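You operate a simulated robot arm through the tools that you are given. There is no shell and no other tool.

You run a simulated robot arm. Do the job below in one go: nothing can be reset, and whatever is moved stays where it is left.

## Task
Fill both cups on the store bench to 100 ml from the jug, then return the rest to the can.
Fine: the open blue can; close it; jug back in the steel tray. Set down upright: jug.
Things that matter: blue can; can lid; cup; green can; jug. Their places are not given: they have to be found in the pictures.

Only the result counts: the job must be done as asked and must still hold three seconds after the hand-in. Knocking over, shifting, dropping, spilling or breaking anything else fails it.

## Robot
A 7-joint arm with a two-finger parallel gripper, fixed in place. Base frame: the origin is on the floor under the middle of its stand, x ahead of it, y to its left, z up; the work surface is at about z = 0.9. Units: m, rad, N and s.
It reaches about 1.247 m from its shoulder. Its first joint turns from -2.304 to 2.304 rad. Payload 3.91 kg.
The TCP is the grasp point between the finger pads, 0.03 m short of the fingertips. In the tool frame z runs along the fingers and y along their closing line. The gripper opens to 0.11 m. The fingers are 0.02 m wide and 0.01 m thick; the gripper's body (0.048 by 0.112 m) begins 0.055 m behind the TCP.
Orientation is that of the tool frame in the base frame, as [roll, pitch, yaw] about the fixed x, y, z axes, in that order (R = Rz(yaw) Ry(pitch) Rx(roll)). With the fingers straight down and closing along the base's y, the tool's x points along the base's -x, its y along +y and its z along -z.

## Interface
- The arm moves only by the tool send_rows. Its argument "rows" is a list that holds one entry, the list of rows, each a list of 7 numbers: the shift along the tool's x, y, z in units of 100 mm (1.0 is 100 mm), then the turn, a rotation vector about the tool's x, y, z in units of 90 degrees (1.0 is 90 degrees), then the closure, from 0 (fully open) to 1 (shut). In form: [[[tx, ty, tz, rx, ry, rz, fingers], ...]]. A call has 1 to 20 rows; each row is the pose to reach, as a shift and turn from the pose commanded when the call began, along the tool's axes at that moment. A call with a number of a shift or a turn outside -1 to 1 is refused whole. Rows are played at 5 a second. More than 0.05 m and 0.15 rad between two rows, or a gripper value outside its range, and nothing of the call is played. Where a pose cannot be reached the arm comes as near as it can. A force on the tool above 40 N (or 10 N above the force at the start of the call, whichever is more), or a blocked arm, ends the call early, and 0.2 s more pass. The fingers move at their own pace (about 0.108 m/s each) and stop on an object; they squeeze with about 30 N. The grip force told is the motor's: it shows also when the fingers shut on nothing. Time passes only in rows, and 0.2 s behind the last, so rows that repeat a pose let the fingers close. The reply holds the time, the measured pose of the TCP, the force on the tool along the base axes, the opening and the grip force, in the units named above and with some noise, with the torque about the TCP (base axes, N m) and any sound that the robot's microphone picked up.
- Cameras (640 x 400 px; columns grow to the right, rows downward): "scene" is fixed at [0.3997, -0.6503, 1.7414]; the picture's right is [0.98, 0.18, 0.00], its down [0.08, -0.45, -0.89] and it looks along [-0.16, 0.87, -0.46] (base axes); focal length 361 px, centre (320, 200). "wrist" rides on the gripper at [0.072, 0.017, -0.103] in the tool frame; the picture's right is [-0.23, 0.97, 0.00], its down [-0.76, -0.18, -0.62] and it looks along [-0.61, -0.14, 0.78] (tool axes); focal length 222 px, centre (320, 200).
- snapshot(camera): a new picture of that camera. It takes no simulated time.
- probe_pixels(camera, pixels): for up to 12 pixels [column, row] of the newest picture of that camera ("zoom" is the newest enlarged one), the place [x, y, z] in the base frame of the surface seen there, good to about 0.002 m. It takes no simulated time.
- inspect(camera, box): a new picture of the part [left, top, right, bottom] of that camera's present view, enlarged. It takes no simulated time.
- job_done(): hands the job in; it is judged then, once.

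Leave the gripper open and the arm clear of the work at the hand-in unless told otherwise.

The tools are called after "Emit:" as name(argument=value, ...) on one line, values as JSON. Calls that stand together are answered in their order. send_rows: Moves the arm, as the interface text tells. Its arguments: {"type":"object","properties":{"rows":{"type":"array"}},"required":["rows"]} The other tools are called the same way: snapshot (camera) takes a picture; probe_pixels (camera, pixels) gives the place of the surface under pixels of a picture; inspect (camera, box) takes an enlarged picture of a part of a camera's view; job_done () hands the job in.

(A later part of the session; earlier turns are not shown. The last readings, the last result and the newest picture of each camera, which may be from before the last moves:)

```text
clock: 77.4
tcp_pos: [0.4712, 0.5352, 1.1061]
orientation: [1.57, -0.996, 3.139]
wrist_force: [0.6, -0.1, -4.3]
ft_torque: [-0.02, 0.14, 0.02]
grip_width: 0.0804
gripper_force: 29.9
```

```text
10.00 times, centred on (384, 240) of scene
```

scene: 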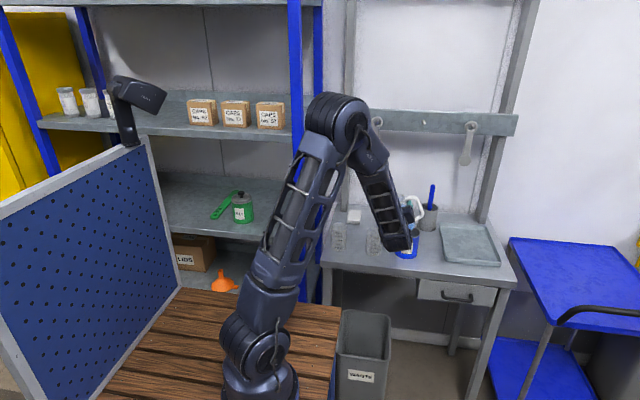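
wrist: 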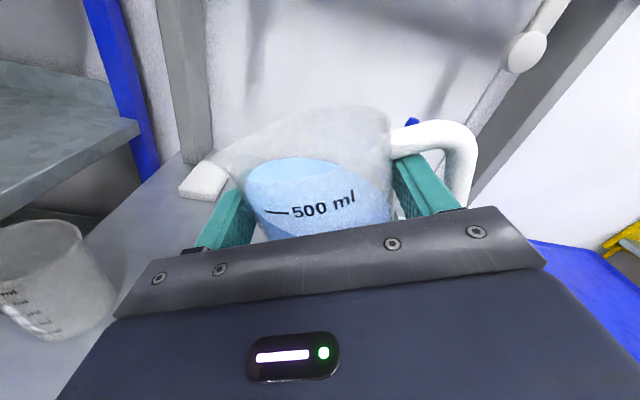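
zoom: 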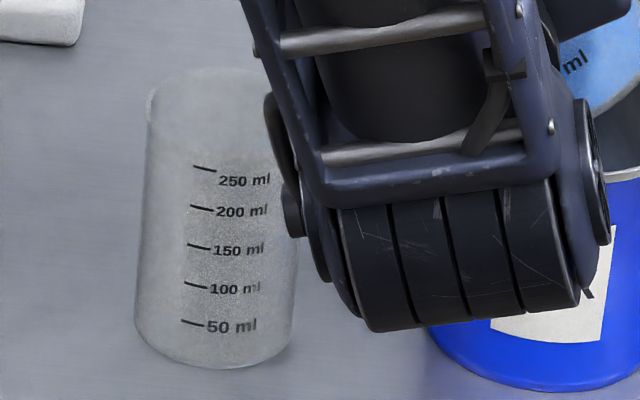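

No flow at 33°; the liquid edge is nearing the lip. Going to 36°.

Emit:
send_rows(rows=[[[-0.002, -0.002, 0, 0, 0, -0.0111, 1], [-0.005, -0.003, 0, 0, 0, -0.0222, 1], [-0.007, -0.005, 0, 0, 0, -0.0333, 1], [-0.007, -0.005, 0, 0, 0, -0.0333, 1]]])

Emit:
inspect(camera="wrist", box=[190, 90, 414, 230])

Emit:
inspect(camera="scene", box=[352, 220, 416, 260])

```text
clock: 78.4
tcp_pos: [0.4707, 0.5343, 1.1049]
orientation: [1.57, -0.942, 3.14]
wrist_force: [-0.2, -0.4, -5.7]
ft_torque: [0.03, 0.16, -0.02]
grip_width: 0.081
gripper_force: 29.5
```

```text
2.86 times, centred on (302, 160) of wrist
```

zoom: 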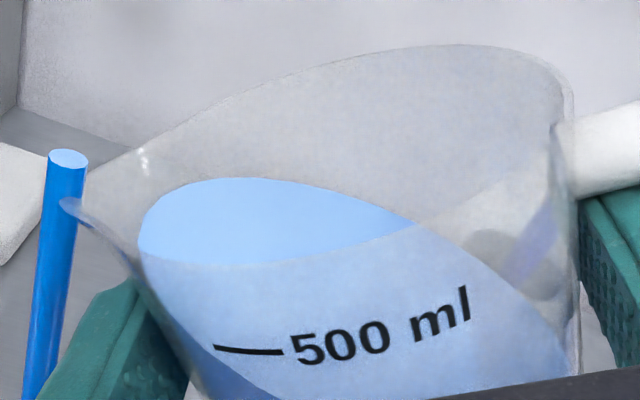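

```text
10.00 times, centred on (384, 240) of scene
```

zoom: 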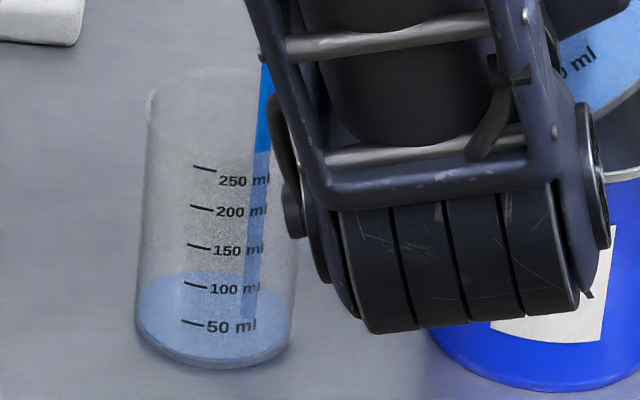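

Flow has started: the stream falls straight from the lip into the cup, which holds roughly 20 ml so far. I'll hold for one short row to see how the flow settles.

Emit:
send_rows(rows=[[[0, 0, 0, 0, 0, 0, 1]]])

Emit:
inspect(camera="scene", box=[352, 220, 416, 260])

Emit:
inspect(camera="wrist", box=[190, 90, 414, 230])

```text
clock: 78.8
tcp_pos: [0.4722, 0.5351, 1.1047]
orientation: [1.572, -0.942, 3.138]
wrist_force: [0.4, -0.3, -5.0]
ft_torque: [0.01, 0.11, -0.01]
grip_width: 0.0806
gripper_force: 30.1
```

```text
10.00 times, centred on (384, 240) of scene
```

zoom: 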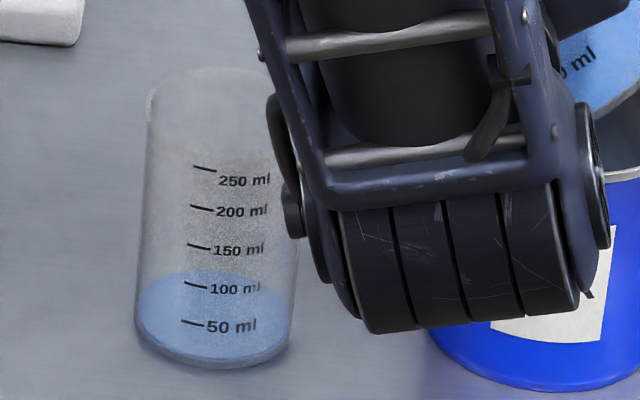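

```text
2.86 times, centred on (302, 160) of wrist
```

zoom: 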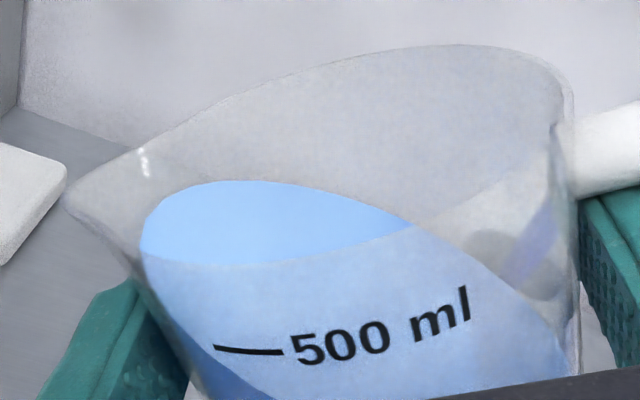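

Flow stopped by itself, so pouring follows the tilt angle. The stream fell about 12–15 mm right of the cup centre, so I'll shift 10 mm toward −x. First I'll probe the liquid surface height.

Emit:
inspect(camera="scene", box=[352, 220, 416, 260])

Emit:
probe_pixels(camera="zoom", pixels=[[210, 310], [200, 300], [160, 310], [250, 310], [215, 280], [220, 345], [180, 340], [240, 290]])

```text
10.00 times, centred on (384, 240) of scene
```

zoom: 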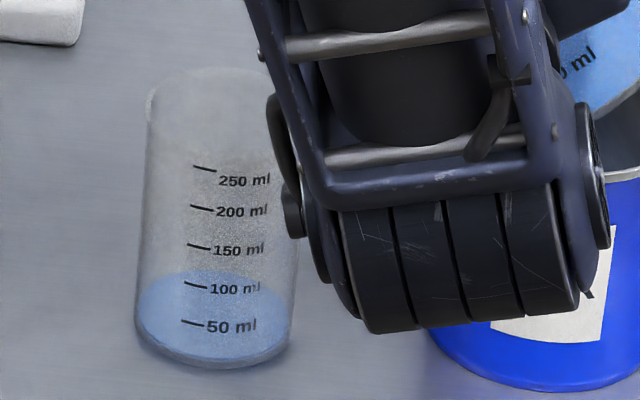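

```text
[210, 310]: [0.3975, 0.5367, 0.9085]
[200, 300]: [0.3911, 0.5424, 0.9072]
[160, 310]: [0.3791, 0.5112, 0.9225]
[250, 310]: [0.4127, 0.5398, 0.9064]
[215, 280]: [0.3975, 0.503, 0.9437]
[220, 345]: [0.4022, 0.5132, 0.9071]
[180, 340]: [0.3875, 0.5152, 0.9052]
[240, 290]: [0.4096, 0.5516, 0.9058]
```

The cup holds about 10 ml (surface z≈0.907). I'll shift 10 mm toward the cup centre while nothing flows, then tilt to 40° in 1° steps.

Emit:
send_rows(rows=[[[0.03, -0.04, 0, 0, 0, 0, 1], [0.059, -0.081, 0, 0, 0, 0, 1], [0.06, -0.081, 0, 0, 0, -0.0111, 1], [0.061, -0.082, 0, 0, 0, -0.0222, 1], [0.062, -0.082, 0, 0, 0, -0.0333, 1], [0.0623, -0.0827, 0, 0, 0, -0.0444, 1], [0.0623, -0.0827, 0, 0, 0, -0.0444, 1], [0.0623, -0.0827, 0, 0, 0, -0.0444, 1]]])

Emit:
inspect(camera="scene", box=[352, 220, 416, 260])

Emit:
inspect(camera="wrist", box=[190, 90, 414, 230])

```text
clock: 80.6
tcp_pos: [0.4615, 0.5357, 1.106]
orientation: [1.571, -0.874, 3.139]
wrist_force: [0.2, 0.4, -4.2]
ft_torque: [0.01, 0.11, -0.03]
grip_width: 0.0809
gripper_force: 29.5
```

```text
10.00 times, centred on (384, 240) of scene
```

zoom: 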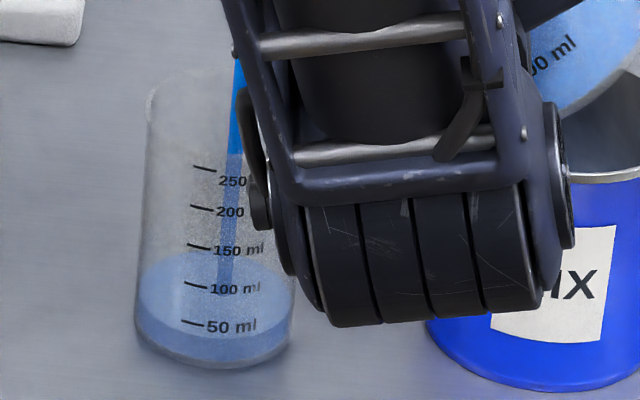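

```text
2.86 times, centred on (302, 160) of wrist
```

zoom: 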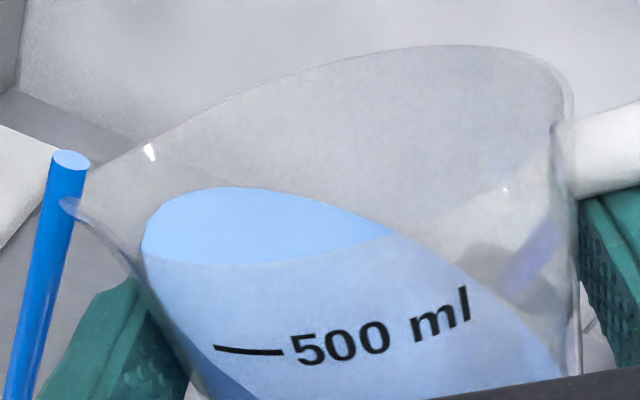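

The stream now lands at the cup's centre, and the level is about 35 ml. I'll hold for the flow to finish.

Emit:
send_rows(rows=[[[0, 0, 0, 0, 0, 0, 1], [0, 0, 0, 0, 0, 0, 1]]])

Emit:
inspect(camera="scene", box=[352, 220, 416, 260])

Emit:
probe_pixels(camera="zoom", pixels=[[170, 290], [200, 300], [160, 300], [230, 300], [200, 270], [215, 275], [230, 275], [180, 310]])

```text
clock: 81.2
tcp_pos: [0.4609, 0.5357, 1.1043]
orientation: [1.57, -0.873, 3.138]
wrist_force: [0.5, -0.6, -3.6]
ft_torque: [-0.04, 0.19, 0.04]
grip_width: 0.0806
gripper_force: 30.7
```

```text
10.00 times, centred on (384, 240) of scene
```

zoom: 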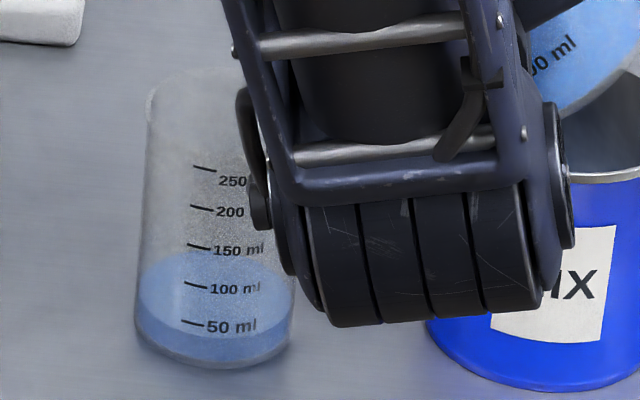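

```text
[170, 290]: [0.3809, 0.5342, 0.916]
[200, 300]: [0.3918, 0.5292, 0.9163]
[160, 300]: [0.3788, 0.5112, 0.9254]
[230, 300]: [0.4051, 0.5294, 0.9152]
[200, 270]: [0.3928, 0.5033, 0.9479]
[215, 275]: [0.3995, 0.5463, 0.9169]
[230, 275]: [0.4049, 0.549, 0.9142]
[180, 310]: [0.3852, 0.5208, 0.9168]
```

Flow stopped with the surface at z≈0.916, about 34 ml at 40° tilt. That fits a geometric model predicting 100 ml near 48°. Next step is 45°, where I expect about 72 ml.

Emit:
send_rows(rows=[[[0.003, 0, 0, 0, 0, -0.0111, 1], [0.006, 0, 0, 0, 0, -0.0222, 1], [0.008, 0, 0, 0, 0, -0.0333, 1], [0.011, 0.001, 0, 0, 0, -0.0444, 1], [0.014, 0.001, 0, 0, 0, -0.0556, 1], [0.014, 0.001, 0, 0, 0, -0.0556, 1], [0.014, 0.001, 0, 0, 0, -0.0556, 1], [0.014, 0.001, 0, 0, 0, -0.0556, 1], [0.014, 0.001, 0, 0, 0, -0.0556, 1]]])

Emit:
inspect(camera="scene", box=[352, 220, 416, 260])

Emit:
probe_pixels(camera="zoom", pixels=[[170, 270], [200, 275], [180, 260], [230, 275], [200, 260], [215, 255], [230, 265], [215, 300]])

Emit:
snapshot(camera="scene")

```text
clock: 83.2
tcp_pos: [0.4602, 0.5356, 1.1075]
orientation: [1.571, -0.787, 3.137]
wrist_force: [-0.1, -0.5, -4.2]
ft_torque: [-0.01, 0.12, -0.02]
grip_width: 0.0808
gripper_force: 29.8
```

```text
10.00 times, centred on (384, 240) of scene
```

zoom: 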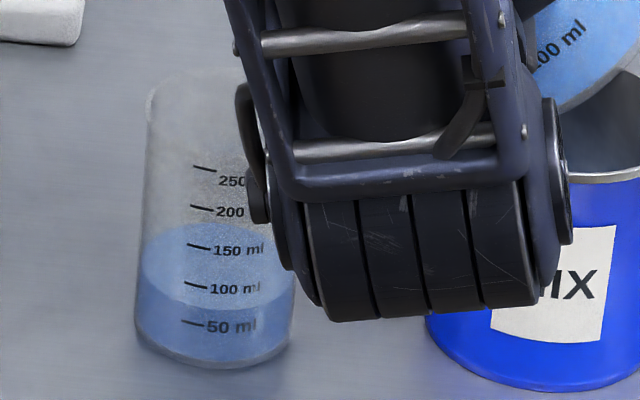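

```text
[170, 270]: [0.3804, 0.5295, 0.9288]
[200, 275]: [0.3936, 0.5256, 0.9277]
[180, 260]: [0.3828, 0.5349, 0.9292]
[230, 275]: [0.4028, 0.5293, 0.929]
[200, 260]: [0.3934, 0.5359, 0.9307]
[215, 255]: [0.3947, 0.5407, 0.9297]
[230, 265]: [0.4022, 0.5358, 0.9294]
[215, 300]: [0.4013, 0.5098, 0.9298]
```

```text
taken
```

scene: 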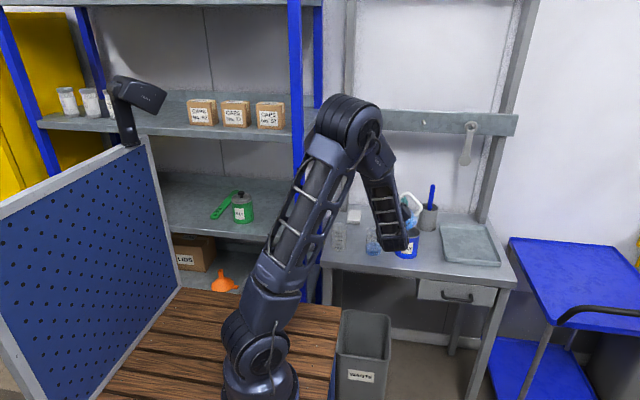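

The level reads 70 ml (z 0.9293), matching the model. I'll go to 47.5°, expecting about 90 ml.

Emit:
send_rows(rows=[[[0.009, 0.006, 0, 0, 0, -0.0111, 1], [0.018, 0.011, 0, 0, 0, -0.0222, 1], [0.0221, 0.0139, 0, 0, 0, -0.0278, 1], [0.0221, 0.0139, 0, 0, 0, -0.0278, 1], [0.0221, 0.0139, 0, 0, 0, -0.0278, 1], [0.0221, 0.0139, 0, 0, 0, -0.0278, 1], [0.0221, 0.0139, 0, 0, 0, -0.0278, 1]]])

Emit:
inspect(camera="scene", box=[352, 220, 416, 260])

Emit:
probe_pixels(camera="zoom", pixels=[[170, 255], [200, 262], [180, 245], [230, 265], [200, 235], [215, 240], [230, 240], [215, 285], [160, 260], [180, 270], [240, 260], [210, 270]])

```text
clock: 84.8
tcp_pos: [0.46, 0.5357, 1.1083]
orientation: [1.571, -0.741, 3.137]
wrist_force: [0.3, 0.0, -4.0]
ft_torque: [-0.03, 0.13, 0.01]
grip_width: 0.0808
gripper_force: 30.4
```

```text
10.00 times, centred on (384, 240) of scene
```

zoom: 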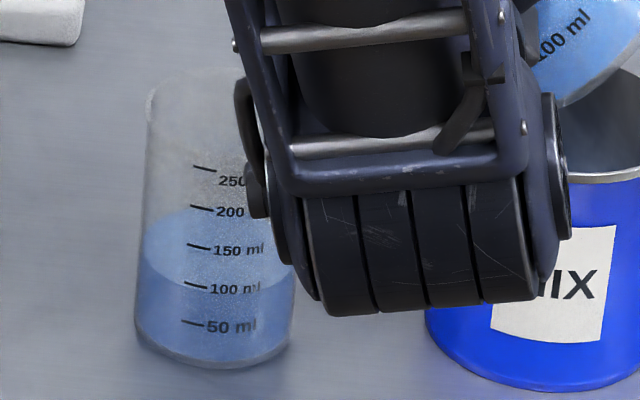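

```text
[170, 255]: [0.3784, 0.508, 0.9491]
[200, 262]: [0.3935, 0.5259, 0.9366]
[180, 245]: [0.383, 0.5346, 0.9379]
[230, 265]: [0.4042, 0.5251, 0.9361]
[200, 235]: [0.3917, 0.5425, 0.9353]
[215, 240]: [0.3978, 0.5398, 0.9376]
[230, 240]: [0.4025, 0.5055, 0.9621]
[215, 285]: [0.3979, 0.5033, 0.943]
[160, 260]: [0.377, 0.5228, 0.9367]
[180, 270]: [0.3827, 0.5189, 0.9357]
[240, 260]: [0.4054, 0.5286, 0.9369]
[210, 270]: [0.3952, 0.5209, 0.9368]
```

Now about 90 ml (z≈0.9366). I'll take a tighter zoom to compare the meniscus directly with the 100 ml line.

Emit:
inspect(camera="scene", box=[362, 238, 386, 253])

```text
16.00 times, centred on (374, 246) of scene
```

zoom: 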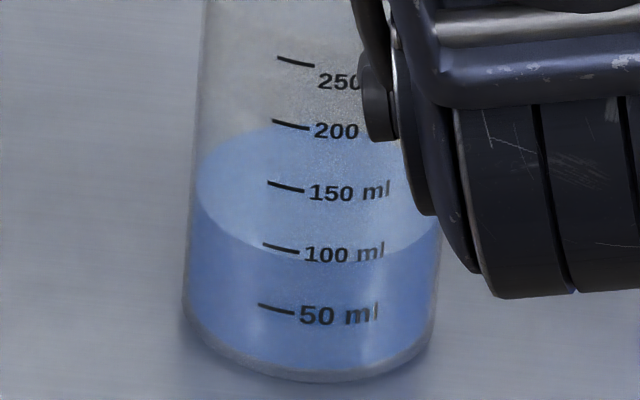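

The meniscus sits just under the 100 ml line, perhaps 92 ml. I'll add 0.9° of tilt.

Emit:
send_rows(rows=[[[0.004, 0.0026, 0, 0, 0, -0.005, 1], [0.0079, 0.0052, 0, 0, 0, -0.01, 1], [0.0079, 0.0052, 0, 0, 0, -0.01, 1], [0.0079, 0.0052, 0, 0, 0, -0.01, 1], [0.0079, 0.0052, 0, 0, 0, -0.01, 1], [0.0079, 0.0052, 0, 0, 0, -0.01, 1]]])

Emit:
inspect(camera="scene", box=[362, 238, 386, 253])

Emit:
probe_pixels(camera="zoom", pixels=[[220, 180], [240, 200], [260, 210], [280, 160], [300, 220], [320, 170], [330, 220], [350, 210], [240, 160], [290, 205], [360, 170], [310, 230]])

```text
clock: 86.2
tcp_pos: [0.4591, 0.5355, 1.1103]
orientation: [1.573, -0.724, 3.136]
wrist_force: [-0.7, 0.5, -4.2]
ft_torque: [-0.01, 0.11, 0.01]
grip_width: 0.0809
gripper_force: 29.7
```

```text
16.00 times, centred on (374, 246) of scene
```

zoom: 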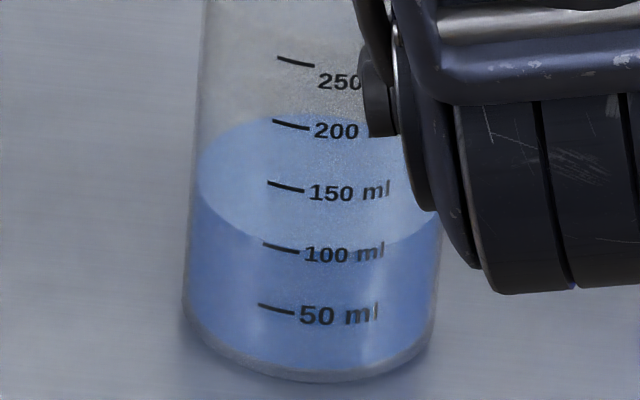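

```text
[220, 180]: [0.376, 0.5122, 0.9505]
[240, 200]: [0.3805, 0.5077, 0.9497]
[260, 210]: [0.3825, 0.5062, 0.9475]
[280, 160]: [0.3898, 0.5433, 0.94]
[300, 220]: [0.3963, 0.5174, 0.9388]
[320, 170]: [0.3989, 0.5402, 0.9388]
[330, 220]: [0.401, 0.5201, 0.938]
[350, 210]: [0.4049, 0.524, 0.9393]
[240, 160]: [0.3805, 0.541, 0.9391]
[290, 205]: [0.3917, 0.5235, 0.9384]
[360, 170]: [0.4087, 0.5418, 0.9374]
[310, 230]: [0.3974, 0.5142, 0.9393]
```

The meniscus now runs right along the 100 ml dash. I'll probe the dash itself and compare it with the liquid height, which probed about 0.9388.

Emit:
probe_pixels(camera="zoom", pixels=[[265, 244], [275, 247], [285, 249], [295, 251], [310, 256], [330, 255], [275, 185], [285, 187], [270, 307], [285, 311], [288, 125], [295, 64]])

```text
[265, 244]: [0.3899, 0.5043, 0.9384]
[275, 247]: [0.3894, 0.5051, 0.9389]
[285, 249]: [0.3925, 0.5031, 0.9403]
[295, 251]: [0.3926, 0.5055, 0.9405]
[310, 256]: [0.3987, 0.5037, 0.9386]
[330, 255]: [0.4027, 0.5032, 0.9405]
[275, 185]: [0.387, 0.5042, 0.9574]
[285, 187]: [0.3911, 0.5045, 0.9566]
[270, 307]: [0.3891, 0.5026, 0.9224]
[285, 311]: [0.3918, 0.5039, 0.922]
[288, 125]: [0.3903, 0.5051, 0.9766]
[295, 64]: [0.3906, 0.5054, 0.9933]
```

The dash is at z≈0.9395 and the liquid at 0.9388, so about 98 ml. I'll add a final 0.25° nudge and let it settle.

Emit:
send_rows(rows=[[[0.0022, 0.0014, 0, 0, 0, -0.0028, 1], [0.0022, 0.0014, 0, 0, 0, -0.0028, 1], [0.0022, 0.0014, 0, 0, 0, -0.0028, 1], [0.0022, 0.0014, 0, 0, 0, -0.0028, 1]]])

Emit:
inspect(camera="scene", box=[362, 238, 386, 253])

Emit:
probe_pixels(camera="zoom", pixels=[[240, 170], [260, 190], [275, 215], [280, 160], [300, 220], [320, 170], [330, 220], [350, 210], [250, 150], [290, 205], [360, 170], [310, 230]])

```text
clock: 87.2
tcp_pos: [0.4587, 0.5364, 1.1105]
orientation: [1.57, -0.721, 3.138]
wrist_force: [1.2, -0.5, -4.0]
ft_torque: [0.03, 0.14, 0.0]
grip_width: 0.0808
gripper_force: 29.8
```

```text
16.00 times, centred on (374, 246) of scene
```

zoom: 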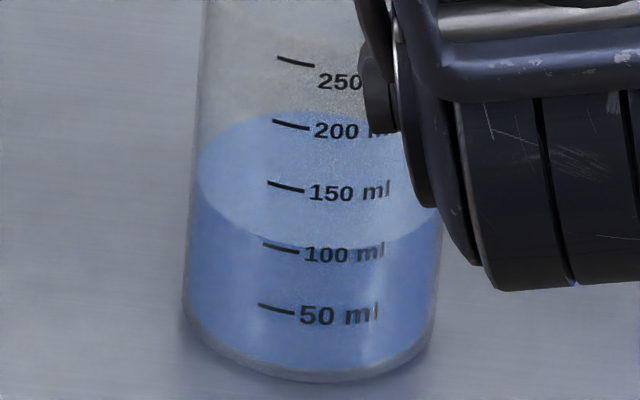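

```text
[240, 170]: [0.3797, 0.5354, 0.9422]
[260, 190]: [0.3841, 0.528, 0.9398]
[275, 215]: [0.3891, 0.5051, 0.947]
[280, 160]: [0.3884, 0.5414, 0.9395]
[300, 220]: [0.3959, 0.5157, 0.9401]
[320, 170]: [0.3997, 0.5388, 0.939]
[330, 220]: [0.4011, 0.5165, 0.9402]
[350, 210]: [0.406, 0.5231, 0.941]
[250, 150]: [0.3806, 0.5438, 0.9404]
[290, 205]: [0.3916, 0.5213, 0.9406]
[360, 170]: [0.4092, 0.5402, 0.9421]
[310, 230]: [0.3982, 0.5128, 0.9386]
```

The probes average z 0.9403, about 100–101 ml, so the right cup is done. I'll raise 40 mm, then ease back to 40° tilt so nothing flows while I move to the left cup.

Emit:
send_rows(rows=[[[0.05, 0.057, 0, 0, 0, 0, 1], [0.12, 0.136, 0, 0, 0, 0, 1], [0.19, 0.216, 0, 0, 0, 0, 1], [0.264, 0.3, 0, 0, 0, 0, 1], [0.264, 0.3, 0, 0, 0, 0, 1], [0.241, 0.283, 0, 0, 0, 0.03, 1], [0.215, 0.263, 0, 0, 0, 0.065, 1], [0.192, 0.244, 0, 0, 0, 0.0967, 1], [0.192, 0.244, 0, 0, 0, 0.0967, 1]]])

Emit:
snapshot(camera="scene")

Emit:
inspect(camera="scene", box=[325, 200, 453, 270])

```text
clock: 89.2
tcp_pos: [0.4606, 0.5366, 1.1407]
orientation: [1.571, -0.873, 3.138]
wrist_force: [0.2, 0.9, -3.9]
ft_torque: [-0.01, 0.11, 0.02]
grip_width: 0.0807
gripper_force: 30.2
```

```text
taken
```

scene: 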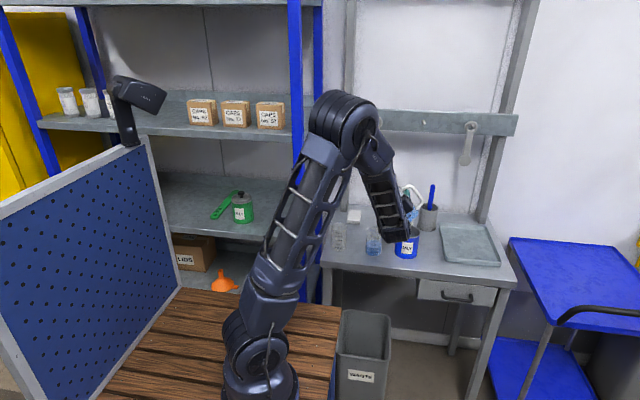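

```text
5.00 times, centred on (389, 235) of scene
```

zoom: 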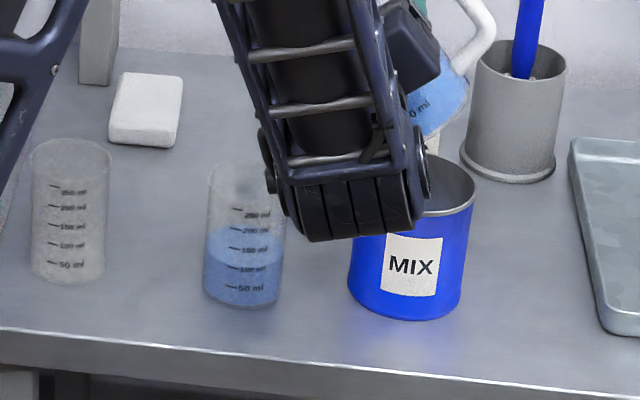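

Clean so far: right cup at 100 ml, nothing spilled. I'll translate 70 mm toward the left cup (first half).

Emit:
send_rows(rows=[[[0.03, -0.035, 0.005, 0, 0, 0, 1], [0.08, -0.095, 0.01, 0, 0, 0, 1], [0.14, -0.167, 0.015, 0, 0, 0, 1], [0.2, -0.238, 0.02, 0, 0, 0, 1], [0.26, -0.31, 0.025, 0, 0, 0, 1], [0.32, -0.381, 0.03, 0, 0, 0, 1], [0.38, -0.453, 0.035, 0, 0, 0, 1], [0.43, -0.512, 0.04, 0, 0, 0, 1], [0.452, -0.538, 0.045, 0, 0, 0, 1], [0.452, -0.538, 0.045, 0, 0, 0, 1]]])

Emit:
snapshot(camera="scene")

```text
clock: 91.4
tcp_pos: [0.3916, 0.5407, 1.1415]
orientation: [1.571, -0.874, 3.139]
wrist_force: [-0.4, -0.8, -2.8]
ft_torque: [-0.05, 0.14, -0.01]
grip_width: 0.0807
gripper_force: 29.7
```

```text
taken
```

scene: 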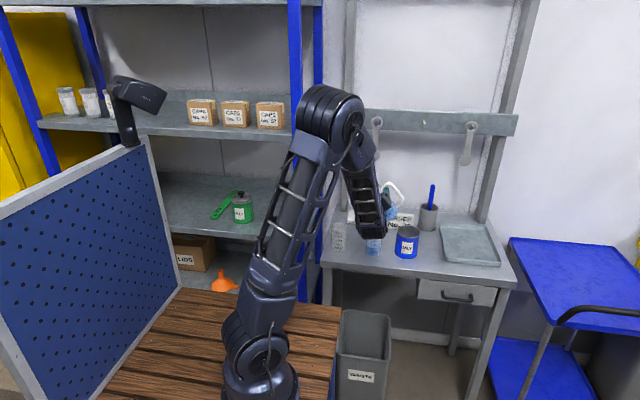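

Still level, no flow. Now the second 70 mm.

Emit:
send_rows(rows=[[[0.03, -0.035, 0, 0, 0, 0, 1], [0.08, -0.095, 0, 0, 0, 0, 1], [0.14, -0.167, 0, 0, 0, 0, 1], [0.2, -0.238, 0, 0, 0, 0, 1], [0.26, -0.31, 0, 0, 0, 0, 1], [0.32, -0.381, 0, 0, 0, 0, 1], [0.38, -0.453, 0, 0, 0, 0, 1], [0.43, -0.512, 0.005, 0, 0, 0, 1], [0.452, -0.538, 0.01, 0, 0, 0, 1], [0.452, -0.538, 0.01, 0, 0, 0, 1]]])

Emit:
snapshot(camera="scene")

Emit:
inspect(camera="scene", box=[320, 190, 416, 260])

Emit:
snapshot(camera="wrist")

```text
clock: 93.6
tcp_pos: [0.3211, 0.5433, 1.1418]
orientation: [1.57, -0.873, 3.139]
wrist_force: [0.7, -0.6, -3.2]
ft_torque: [0.02, 0.09, 0.01]
grip_width: 0.0807
gripper_force: 30.0
```

```text
taken
```

scene: 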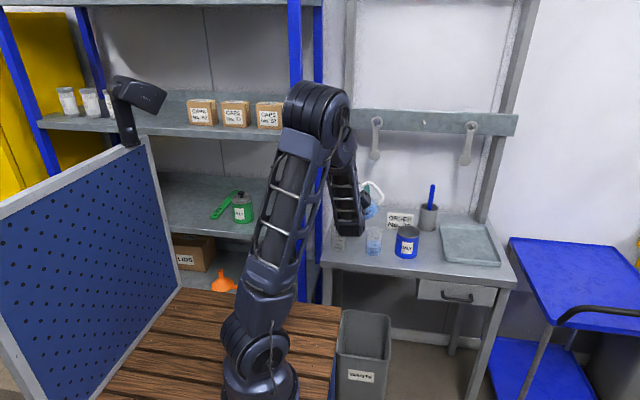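

```text
5.71 times, centred on (368, 225) of scene
```

zoom: 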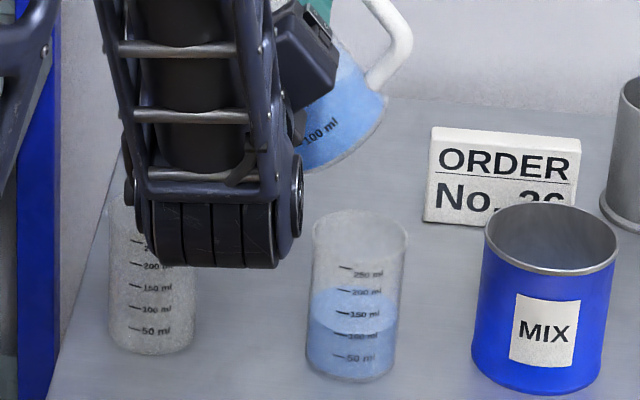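

```text
taken
```

wrist: 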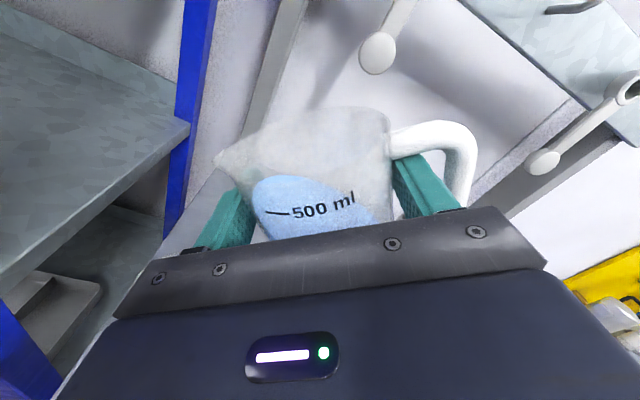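

The left cup's marks would be hidden once I lower the hand. I'll turn the hand 15° about the vertical, holding the lip over the cup, so the wrist moves to the right in the scene view.

Emit:
send_rows(rows=[[[0.002, -0.003, 0.032, 0.0255, 0.0214, 0, 1], [0.005, -0.006, 0.062, 0.0511, 0.0429, 0, 1], [0.008, -0.009, 0.093, 0.0766, 0.0643, 0, 1], [0.01, -0.012, 0.124, 0.1022, 0.0858, 0, 1], [0.013, -0.015, 0.154, 0.1277, 0.1072, 0, 1], [0.013, -0.015, 0.154, 0.1277, 0.1072, 0, 1]]])

Emit:
inspect(camera="scene", box=[320, 190, 416, 260])

Emit:
snapshot(camera="wrist")

Emit:
snapshot(camera="scene")

```text
clock: 95.0
tcp_pos: [0.3182, 0.5573, 1.1418]
orientation: [1.571, -0.874, -2.881]
wrist_force: [1.6, -1.3, -2.8]
ft_torque: [-0.03, 0.08, 0.02]
grip_width: 0.0807
gripper_force: 29.5
```

```text
5.71 times, centred on (368, 225) of scene
```

zoom: 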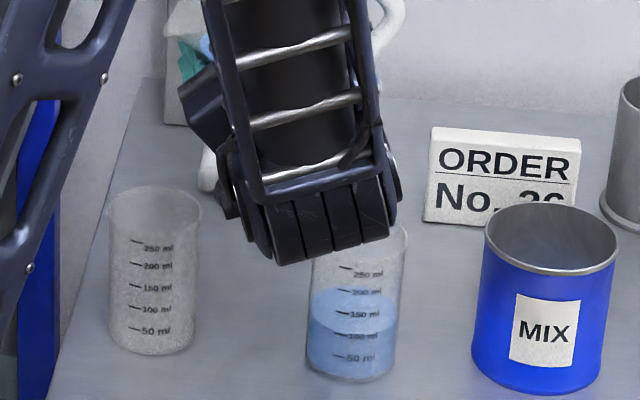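

```text
taken
```

wrist: 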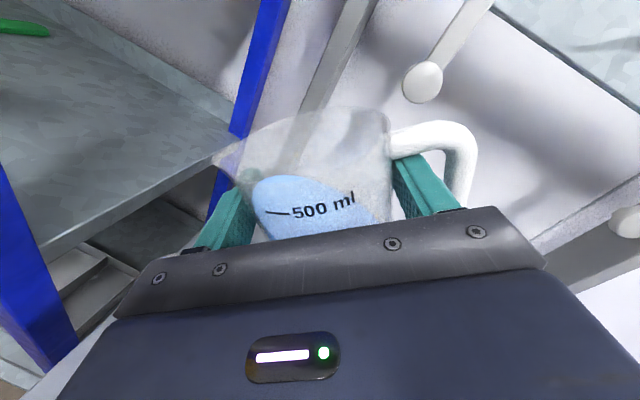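

```text
taken
```

scene: 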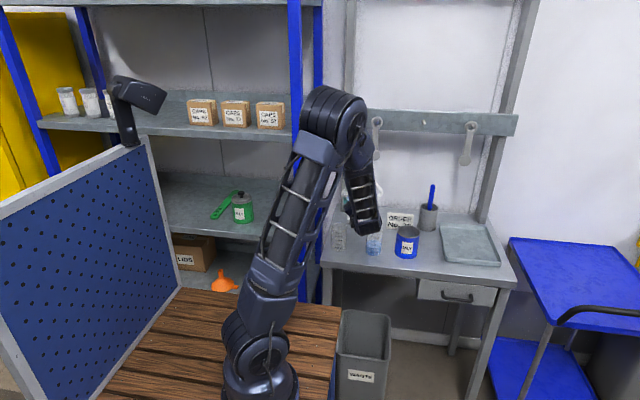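

The left cup is fully in view, and by my numbers the lip is over its centre (0.261, 0.541). I'll lower 42 mm and tilt to 46°, still short of the roughly 48.7° where the remaining 300 ml will start to flow.

Emit:
send_rows(rows=[[[-0.04, -0.034, 0, 0, 0, 0, 1], [-0.11, -0.092, 0, 0, 0, 0, 1], [-0.18, -0.151, 0, 0, 0, 0, 1], [-0.25, -0.21, 0, 0, 0, 0, 1], [-0.3, -0.252, 0, 0, 0, 0, 1], [-0.322, -0.27, 0, 0, 0, 0, 1], [-0.322, -0.273, 0, 0, 0, -0.0167, 1], [-0.322, -0.277, 0, 0, 0, -0.0333, 1], [-0.322, -0.28, 0, 0, 0, -0.05, 1], [-0.322, -0.283, 0, 0, 0, -0.0667, 1], [-0.322, -0.283, 0, 0, 0, -0.0667, 1]]])

Emit:
inspect(camera="scene", box=[320, 215, 384, 255])

Emit:
inspect(camera="wrist", box=[190, 90, 414, 230])

```text
clock: 97.4
tcp_pos: [0.3192, 0.5576, 1.098]
orientation: [1.57, -0.767, -2.884]
wrist_force: [0.7, 0.2, -4.1]
ft_torque: [-0.01, 0.11, 0.02]
grip_width: 0.081
gripper_force: 30.0
```

```text
10.00 times, centred on (352, 235) of scene
```

zoom: 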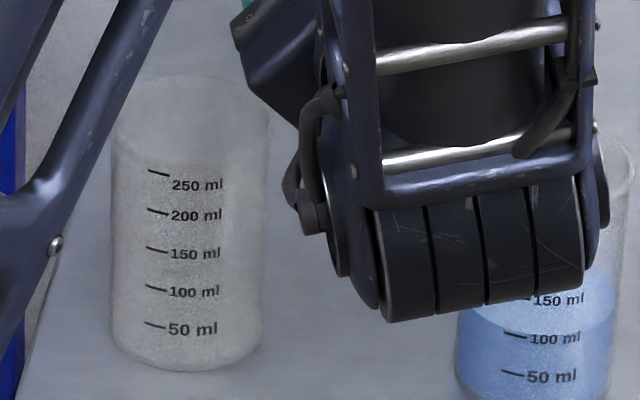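

```text
2.86 times, centred on (302, 160) of wrist
```

zoom: 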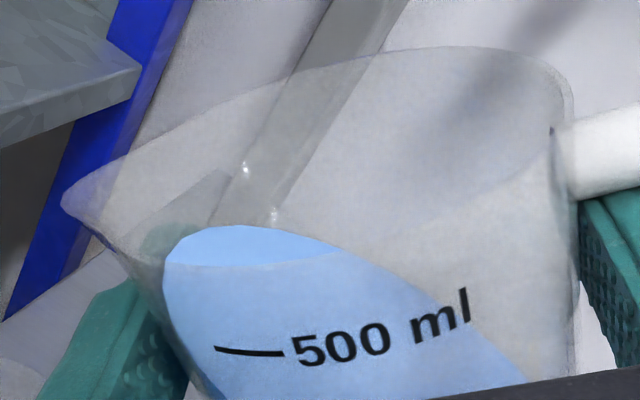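

Both cups are readable. I'm tilting to 50° in 1° rows for the first flow into the left cup, expecting roughly 10–15 ml.

Emit:
send_rows(rows=[[[0.009, 0.0055, 0, 0, 0, -0.0111, 1], [0.018, 0.011, 0, 0, 0, -0.0222, 1], [0.027, 0.0164, 0, 0, 0, -0.0333, 1], [0.0357, 0.0218, 0, 0, 0, -0.0444, 1]]])

Emit:
inspect(camera="scene", box=[320, 215, 384, 255])

Emit:
inspect(camera="wrist", box=[190, 90, 414, 230])

```text
clock: 98.4
tcp_pos: [0.316, 0.5566, 1.1033]
orientation: [1.57, -0.699, -2.884]
wrist_force: [-0.2, -0.5, -4.1]
ft_torque: [-0.02, 0.15, -0.01]
grip_width: 0.0809
gripper_force: 29.7
```

```text
10.00 times, centred on (352, 235) of scene
```

zoom: 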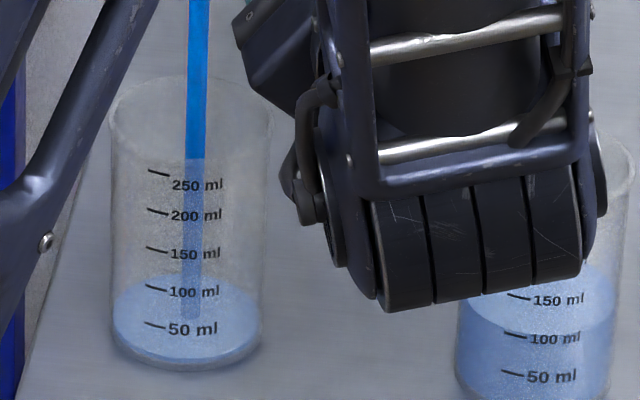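

```text
2.86 times, centred on (302, 160) of wrist
```

zoom: 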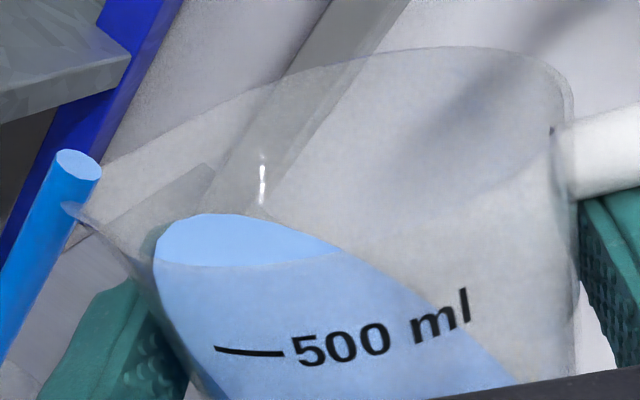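

The stream lands in the centre of the left cup. I'll tilt on to 54° and let it settle.

Emit:
send_rows(rows=[[[0, 0, 0, 0, 0, 0, 1], [0.009, 0.0055, 0, 0, 0, -0.0111, 1], [0.018, 0.011, 0, 0, 0, -0.0222, 1], [0.027, 0.0164, 0, 0, 0, -0.0333, 1], [0.0357, 0.0218, 0, 0, 0, -0.0444, 1], [0.0357, 0.0218, 0, 0, 0, -0.0444, 1], [0.0357, 0.0218, 0, 0, 0, -0.0444, 1], [0.0357, 0.0218, 0, 0, 0, -0.0444, 1]]])

Emit:
inspect(camera="scene", box=[320, 215, 384, 255])

Emit:
probe_pixels(camera="zoom", pixels=[[140, 285], [160, 280], [180, 270], [200, 280], [220, 275], [230, 290], [200, 300], [160, 305], [240, 280], [180, 300], [210, 265], [220, 300]])

```text
clock: 100.2
tcp_pos: [0.3157, 0.5552, 1.1078]
orientation: [1.571, -0.63, -2.883]
wrist_force: [-0.4, 0.5, -2.4]
ft_torque: [-0.06, 0.11, 0.01]
grip_width: 0.081
gripper_force: 29.7
```

```text
10.00 times, centred on (352, 235) of scene
```

zoom: 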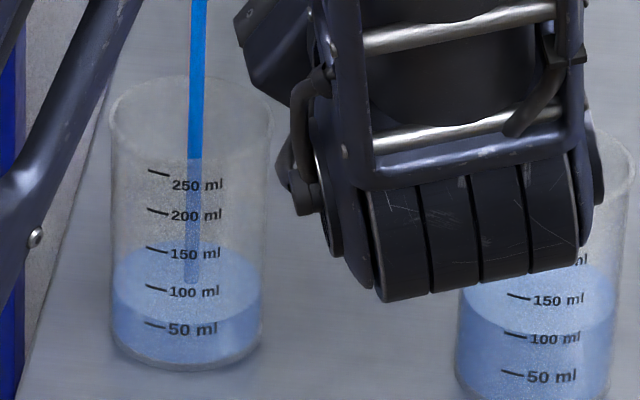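

```text
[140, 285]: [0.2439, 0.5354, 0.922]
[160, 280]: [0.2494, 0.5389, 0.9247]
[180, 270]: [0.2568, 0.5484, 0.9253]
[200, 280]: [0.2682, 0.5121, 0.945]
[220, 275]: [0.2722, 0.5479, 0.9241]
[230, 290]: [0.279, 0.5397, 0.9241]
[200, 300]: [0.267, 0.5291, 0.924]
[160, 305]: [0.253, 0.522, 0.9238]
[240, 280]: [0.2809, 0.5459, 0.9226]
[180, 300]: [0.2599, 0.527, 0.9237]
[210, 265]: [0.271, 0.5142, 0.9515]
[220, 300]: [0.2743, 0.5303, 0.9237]
```

About 55 ml and still trickling. I'll hold for the flow to stop.

Emit:
send_rows(rows=[[[0, 0, 0, 0, 0, 0, 1], [0, 0, 0, 0, 0, 0, 1], [0, 0, 0, 0, 0, 0, 1]]])

Emit:
inspect(camera="scene", box=[320, 215, 384, 255])

Emit:
probe_pixels(camera="zoom", pixels=[[140, 280], [160, 280], [180, 265], [200, 275], [220, 275], [230, 285], [200, 300], [160, 300], [240, 275], [180, 300], [180, 285], [220, 295]])

```text
clock: 101.0
tcp_pos: [0.3151, 0.5555, 1.1068]
orientation: [1.57, -0.633, -2.884]
wrist_force: [0.0, 0.2, -2.5]
ft_torque: [-0.08, 0.1, 0.0]
grip_width: 0.0808
gripper_force: 30.7
```

```text
10.00 times, centred on (352, 235) of scene
```

zoom: 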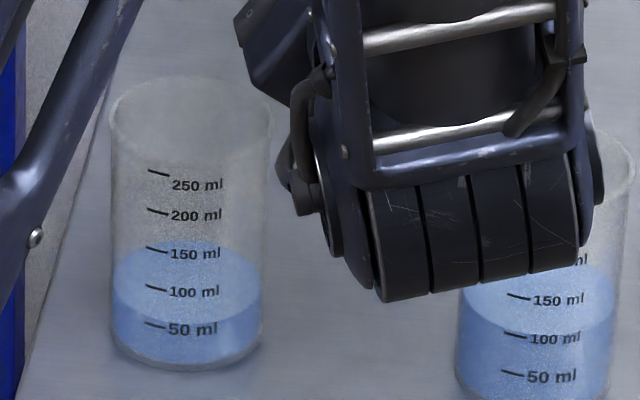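

```text
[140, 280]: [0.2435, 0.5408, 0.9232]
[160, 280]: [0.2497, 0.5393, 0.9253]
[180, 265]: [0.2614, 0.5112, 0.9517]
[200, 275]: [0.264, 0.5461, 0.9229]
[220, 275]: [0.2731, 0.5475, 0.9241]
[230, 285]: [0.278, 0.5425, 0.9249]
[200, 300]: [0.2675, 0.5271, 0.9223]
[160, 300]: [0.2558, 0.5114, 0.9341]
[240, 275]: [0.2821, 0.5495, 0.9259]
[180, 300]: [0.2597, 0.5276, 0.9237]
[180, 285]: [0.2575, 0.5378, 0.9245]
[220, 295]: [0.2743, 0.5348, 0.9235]
```

About 57 ml at 54°. I'll go to 56.5°, expecting about 85 ml.

Emit:
send_rows(rows=[[[0.009, 0.006, 0, 0, 0, -0.0111, 1], [0.018, 0.011, 0, 0, 0, -0.0222, 1], [0.0221, 0.0139, 0, 0, 0, -0.0278, 1], [0.0221, 0.0139, 0, 0, 0, -0.0278, 1], [0.0221, 0.0139, 0, 0, 0, -0.0278, 1], [0.0221, 0.0139, 0, 0, 0, -0.0278, 1], [0.0221, 0.0139, 0, 0, 0, -0.0278, 1], [0.0221, 0.0139, 0, 0, 0, -0.0278, 1]]])

Emit:
inspect(camera="scene", box=[326, 238, 350, 253])

Emit:
probe_pixels(camera="zoom", pixels=[[200, 160], [240, 180], [260, 150], [280, 190], [300, 160], [320, 200], [340, 150], [360, 180], [250, 210], [300, 220], [330, 170], [220, 170]])

```text
clock: 102.8
tcp_pos: [0.3143, 0.5556, 1.1101]
orientation: [1.57, -0.587, -2.884]
wrist_force: [0.2, -0.4, -2.6]
ft_torque: [-0.02, 0.1, -0.02]
grip_width: 0.0807
gripper_force: 30.2
```

```text
16.00 times, centred on (338, 246) of scene
```

zoom: 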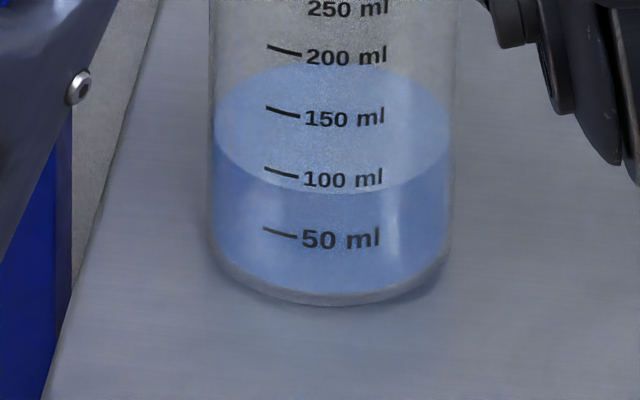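

```text
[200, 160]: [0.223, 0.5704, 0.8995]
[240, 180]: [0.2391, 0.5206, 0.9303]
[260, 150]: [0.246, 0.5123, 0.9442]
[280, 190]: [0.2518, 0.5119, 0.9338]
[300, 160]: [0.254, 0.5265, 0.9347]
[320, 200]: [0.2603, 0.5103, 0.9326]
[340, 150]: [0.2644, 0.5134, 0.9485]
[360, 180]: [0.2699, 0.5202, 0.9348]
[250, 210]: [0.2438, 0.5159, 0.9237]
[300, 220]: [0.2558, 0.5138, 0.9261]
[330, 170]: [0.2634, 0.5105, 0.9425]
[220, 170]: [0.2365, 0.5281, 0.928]
```

About 89 ml: the meniscus is roughly 12 px under the 100 dash, at 62 px per 50 ml. I'll add 0.6° and check.

Emit:
send_rows(rows=[[[0.0026, 0.0017, 0, 0, 0, -0.0033, 1], [0.0053, 0.0034, 0, 0, 0, -0.0067, 1], [0.0053, 0.0034, 0, 0, 0, -0.0067, 1], [0.0053, 0.0034, 0, 0, 0, -0.0067, 1], [0.0053, 0.0034, 0, 0, 0, -0.0067, 1], [0.0053, 0.0034, 0, 0, 0, -0.0067, 1], [0.0053, 0.0034, 0, 0, 0, -0.0067, 1]]])

Emit:
inspect(camera="scene", box=[326, 238, 350, 253])

Emit:
probe_pixels(camera="zoom", pixels=[[270, 171], [282, 174], [295, 177], [280, 150], [300, 155], [320, 100], [340, 90], [360, 150], [290, 90], [300, 140], [330, 155], [380, 120]])

```text
clock: 104.4
tcp_pos: [0.3138, 0.5558, 1.1093]
orientation: [1.571, -0.576, -2.883]
wrist_force: [-0.2, 0.5, -3.6]
ft_torque: [-0.03, 0.11, -0.02]
grip_width: 0.0806
gripper_force: 29.6
```

```text
16.00 times, centred on (338, 246) of scene
```

zoom: 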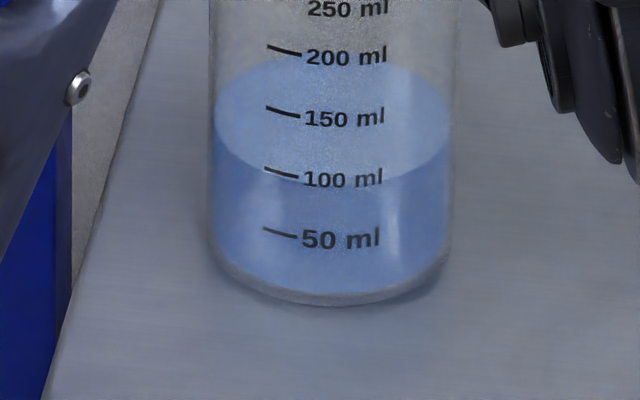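

```text
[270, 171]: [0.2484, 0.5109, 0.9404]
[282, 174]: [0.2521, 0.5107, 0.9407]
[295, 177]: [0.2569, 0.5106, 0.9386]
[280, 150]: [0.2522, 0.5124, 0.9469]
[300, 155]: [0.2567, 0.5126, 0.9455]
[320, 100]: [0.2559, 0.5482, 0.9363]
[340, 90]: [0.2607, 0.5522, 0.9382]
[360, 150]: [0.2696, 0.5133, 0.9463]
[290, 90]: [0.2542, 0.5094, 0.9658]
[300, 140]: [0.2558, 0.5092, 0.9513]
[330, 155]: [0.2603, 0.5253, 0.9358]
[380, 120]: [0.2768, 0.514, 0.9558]
```

The meniscus is now very near the dash. The surface probes are mixed with wall hits, so I'll sample more points.

Emit:
probe_pixels(camera="zoom", pixels=[[240, 100], [250, 120], [260, 90], [240, 140], [260, 140], [400, 100], [410, 120], [420, 140], [400, 150], [390, 90], [350, 80], [310, 80]])

Emit:
probe_pixels(camera="zoom", pixels=[[230, 110], [230, 125], [245, 85], [270, 75], [290, 135], [325, 135], [340, 135], [360, 130], [375, 150], [390, 140], [430, 110], [330, 70]])

```text
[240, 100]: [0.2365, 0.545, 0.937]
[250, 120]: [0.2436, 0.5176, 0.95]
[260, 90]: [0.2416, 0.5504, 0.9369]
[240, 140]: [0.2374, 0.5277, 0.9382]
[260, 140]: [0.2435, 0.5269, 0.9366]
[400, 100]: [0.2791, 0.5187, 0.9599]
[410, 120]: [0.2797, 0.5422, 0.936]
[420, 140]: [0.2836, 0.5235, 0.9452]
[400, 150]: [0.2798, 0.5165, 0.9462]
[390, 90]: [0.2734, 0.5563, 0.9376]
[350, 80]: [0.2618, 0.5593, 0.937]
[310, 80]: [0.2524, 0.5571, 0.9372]
```

```text
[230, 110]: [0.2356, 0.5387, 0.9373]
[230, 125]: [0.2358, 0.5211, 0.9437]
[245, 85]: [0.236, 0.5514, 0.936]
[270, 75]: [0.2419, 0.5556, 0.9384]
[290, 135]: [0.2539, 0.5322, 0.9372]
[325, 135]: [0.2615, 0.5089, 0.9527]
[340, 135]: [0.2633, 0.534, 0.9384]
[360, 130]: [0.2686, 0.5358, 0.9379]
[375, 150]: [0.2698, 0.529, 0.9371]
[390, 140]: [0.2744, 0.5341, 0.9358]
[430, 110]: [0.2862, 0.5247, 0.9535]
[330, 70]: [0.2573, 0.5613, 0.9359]
```

The surface averages z 0.9371 and the meniscus is about 4 px under the dash, so roughly 95 ml. I'll add 0.4° more.

Emit:
send_rows(rows=[[[0.0035, 0.0023, 0, 0, 0, -0.0044, 1], [0.0035, 0.0023, 0, 0, 0, -0.0044, 1], [0.0035, 0.0023, 0, 0, 0, -0.0044, 1], [0.0035, 0.0023, 0, 0, 0, -0.0044, 1], [0.0035, 0.0023, 0, 0, 0, -0.0044, 1], [0.0035, 0.0023, 0, 0, 0, -0.0044, 1]]])

Emit:
inspect(camera="scene", box=[326, 238, 350, 253])

Emit:
probe_pixels(camera="zoom", pixels=[[240, 100], [260, 90], [240, 135], [260, 135], [390, 90], [350, 80], [310, 80], [230, 110], [340, 135], [360, 130], [375, 145], [290, 135]])

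Emit:
probe_pixels(camera="zoom", pixels=[[245, 85], [270, 75], [390, 140], [330, 70], [410, 120], [320, 95], [340, 90], [300, 100], [370, 100], [270, 105], [380, 75], [400, 85]])

```text
clock: 105.8
tcp_pos: [0.3141, 0.5565, 1.111]
orientation: [1.57, -0.568, -2.884]
wrist_force: [0.3, 0.9, -2.0]
ft_torque: [-0.04, 0.14, 0.0]
grip_width: 0.081
gripper_force: 29.8
```

```text
16.00 times, centred on (338, 246) of scene
```

zoom: 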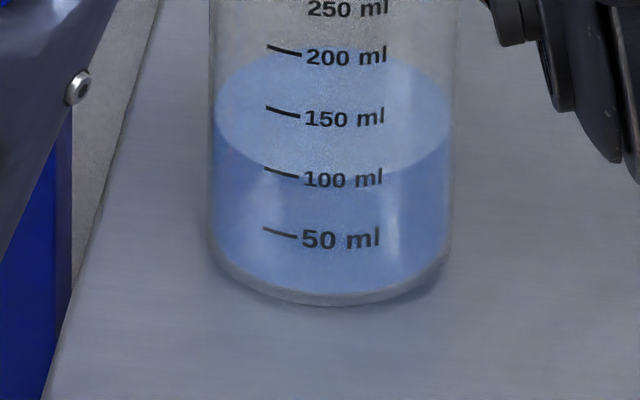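

```text
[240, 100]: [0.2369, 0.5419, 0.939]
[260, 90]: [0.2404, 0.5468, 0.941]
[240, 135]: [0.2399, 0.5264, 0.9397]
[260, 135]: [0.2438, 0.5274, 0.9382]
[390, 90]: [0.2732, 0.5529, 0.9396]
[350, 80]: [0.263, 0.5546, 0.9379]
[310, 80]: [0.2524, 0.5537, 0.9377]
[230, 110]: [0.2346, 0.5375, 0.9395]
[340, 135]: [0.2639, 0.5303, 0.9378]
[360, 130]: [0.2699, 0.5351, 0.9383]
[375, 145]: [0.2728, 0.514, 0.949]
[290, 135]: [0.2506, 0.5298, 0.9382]
```

```text
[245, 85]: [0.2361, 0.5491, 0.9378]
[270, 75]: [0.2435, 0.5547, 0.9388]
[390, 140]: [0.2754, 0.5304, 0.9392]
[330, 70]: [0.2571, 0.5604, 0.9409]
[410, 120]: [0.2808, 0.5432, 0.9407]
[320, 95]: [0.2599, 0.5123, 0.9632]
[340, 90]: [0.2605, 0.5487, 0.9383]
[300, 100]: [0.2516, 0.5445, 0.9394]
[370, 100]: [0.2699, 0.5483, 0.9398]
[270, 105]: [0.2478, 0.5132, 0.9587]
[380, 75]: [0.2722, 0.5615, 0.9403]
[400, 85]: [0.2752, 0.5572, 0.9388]
```

The surface averages z 0.9391 and the meniscus lies on the 100 dash, so about 99–100 ml. I'll raise 75 mm and ease back to 45°, where the remaining 200 ml stays in the jug.

Emit:
send_rows(rows=[[[0.04, 0.063, 0, 0, 0, 0, 1], [0.12, 0.188, 0, 0, 0, 0, 1], [0.22, 0.344, 0, 0, 0, 0, 1], [0.32, 0.5, 0, 0, 0, 0, 1], [0.38, 0.594, 0, 0, 0, 0, 1], [0.404, 0.632, 0, 0, 0, 0, 1], [0.38, 0.614, 0, 0, 0, 0.0345, 1], [0.355, 0.593, 0, 0, 0, 0.069, 1], [0.33, 0.571, 0, 0, 0, 0.1034, 1], [0.304, 0.55, 0, 0, 0, 0.1378, 1], [0.304, 0.55, 0, 0, 0, 0.1378, 1]]])

Emit:
inspect(camera="scene", box=[325, 200, 453, 270])

Emit:
inspect(camera="scene", box=[362, 238, 386, 253])

```text
clock: 108.2
tcp_pos: [0.3169, 0.5575, 1.1724]
orientation: [1.57, -0.785, -2.883]
wrist_force: [0.1, -0.3, -2.3]
ft_torque: [-0.01, 0.07, 0.03]
grip_width: 0.0808
gripper_force: 29.6
```

```text
5.00 times, centred on (389, 235) of scene
```

zoom: 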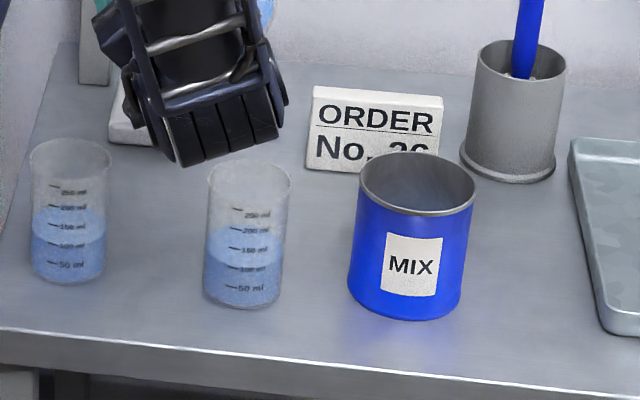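

```text
16.00 times, centred on (374, 246) of scene
```

zoom: 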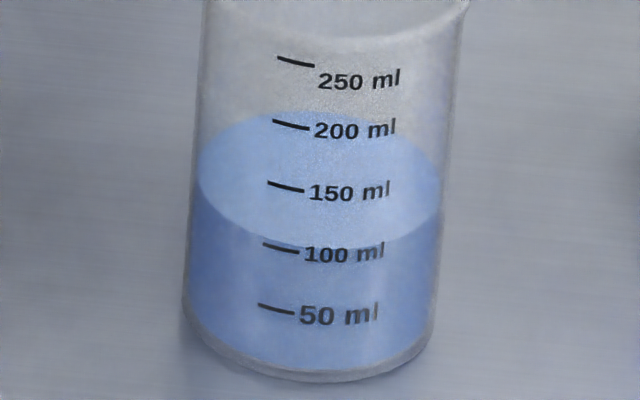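

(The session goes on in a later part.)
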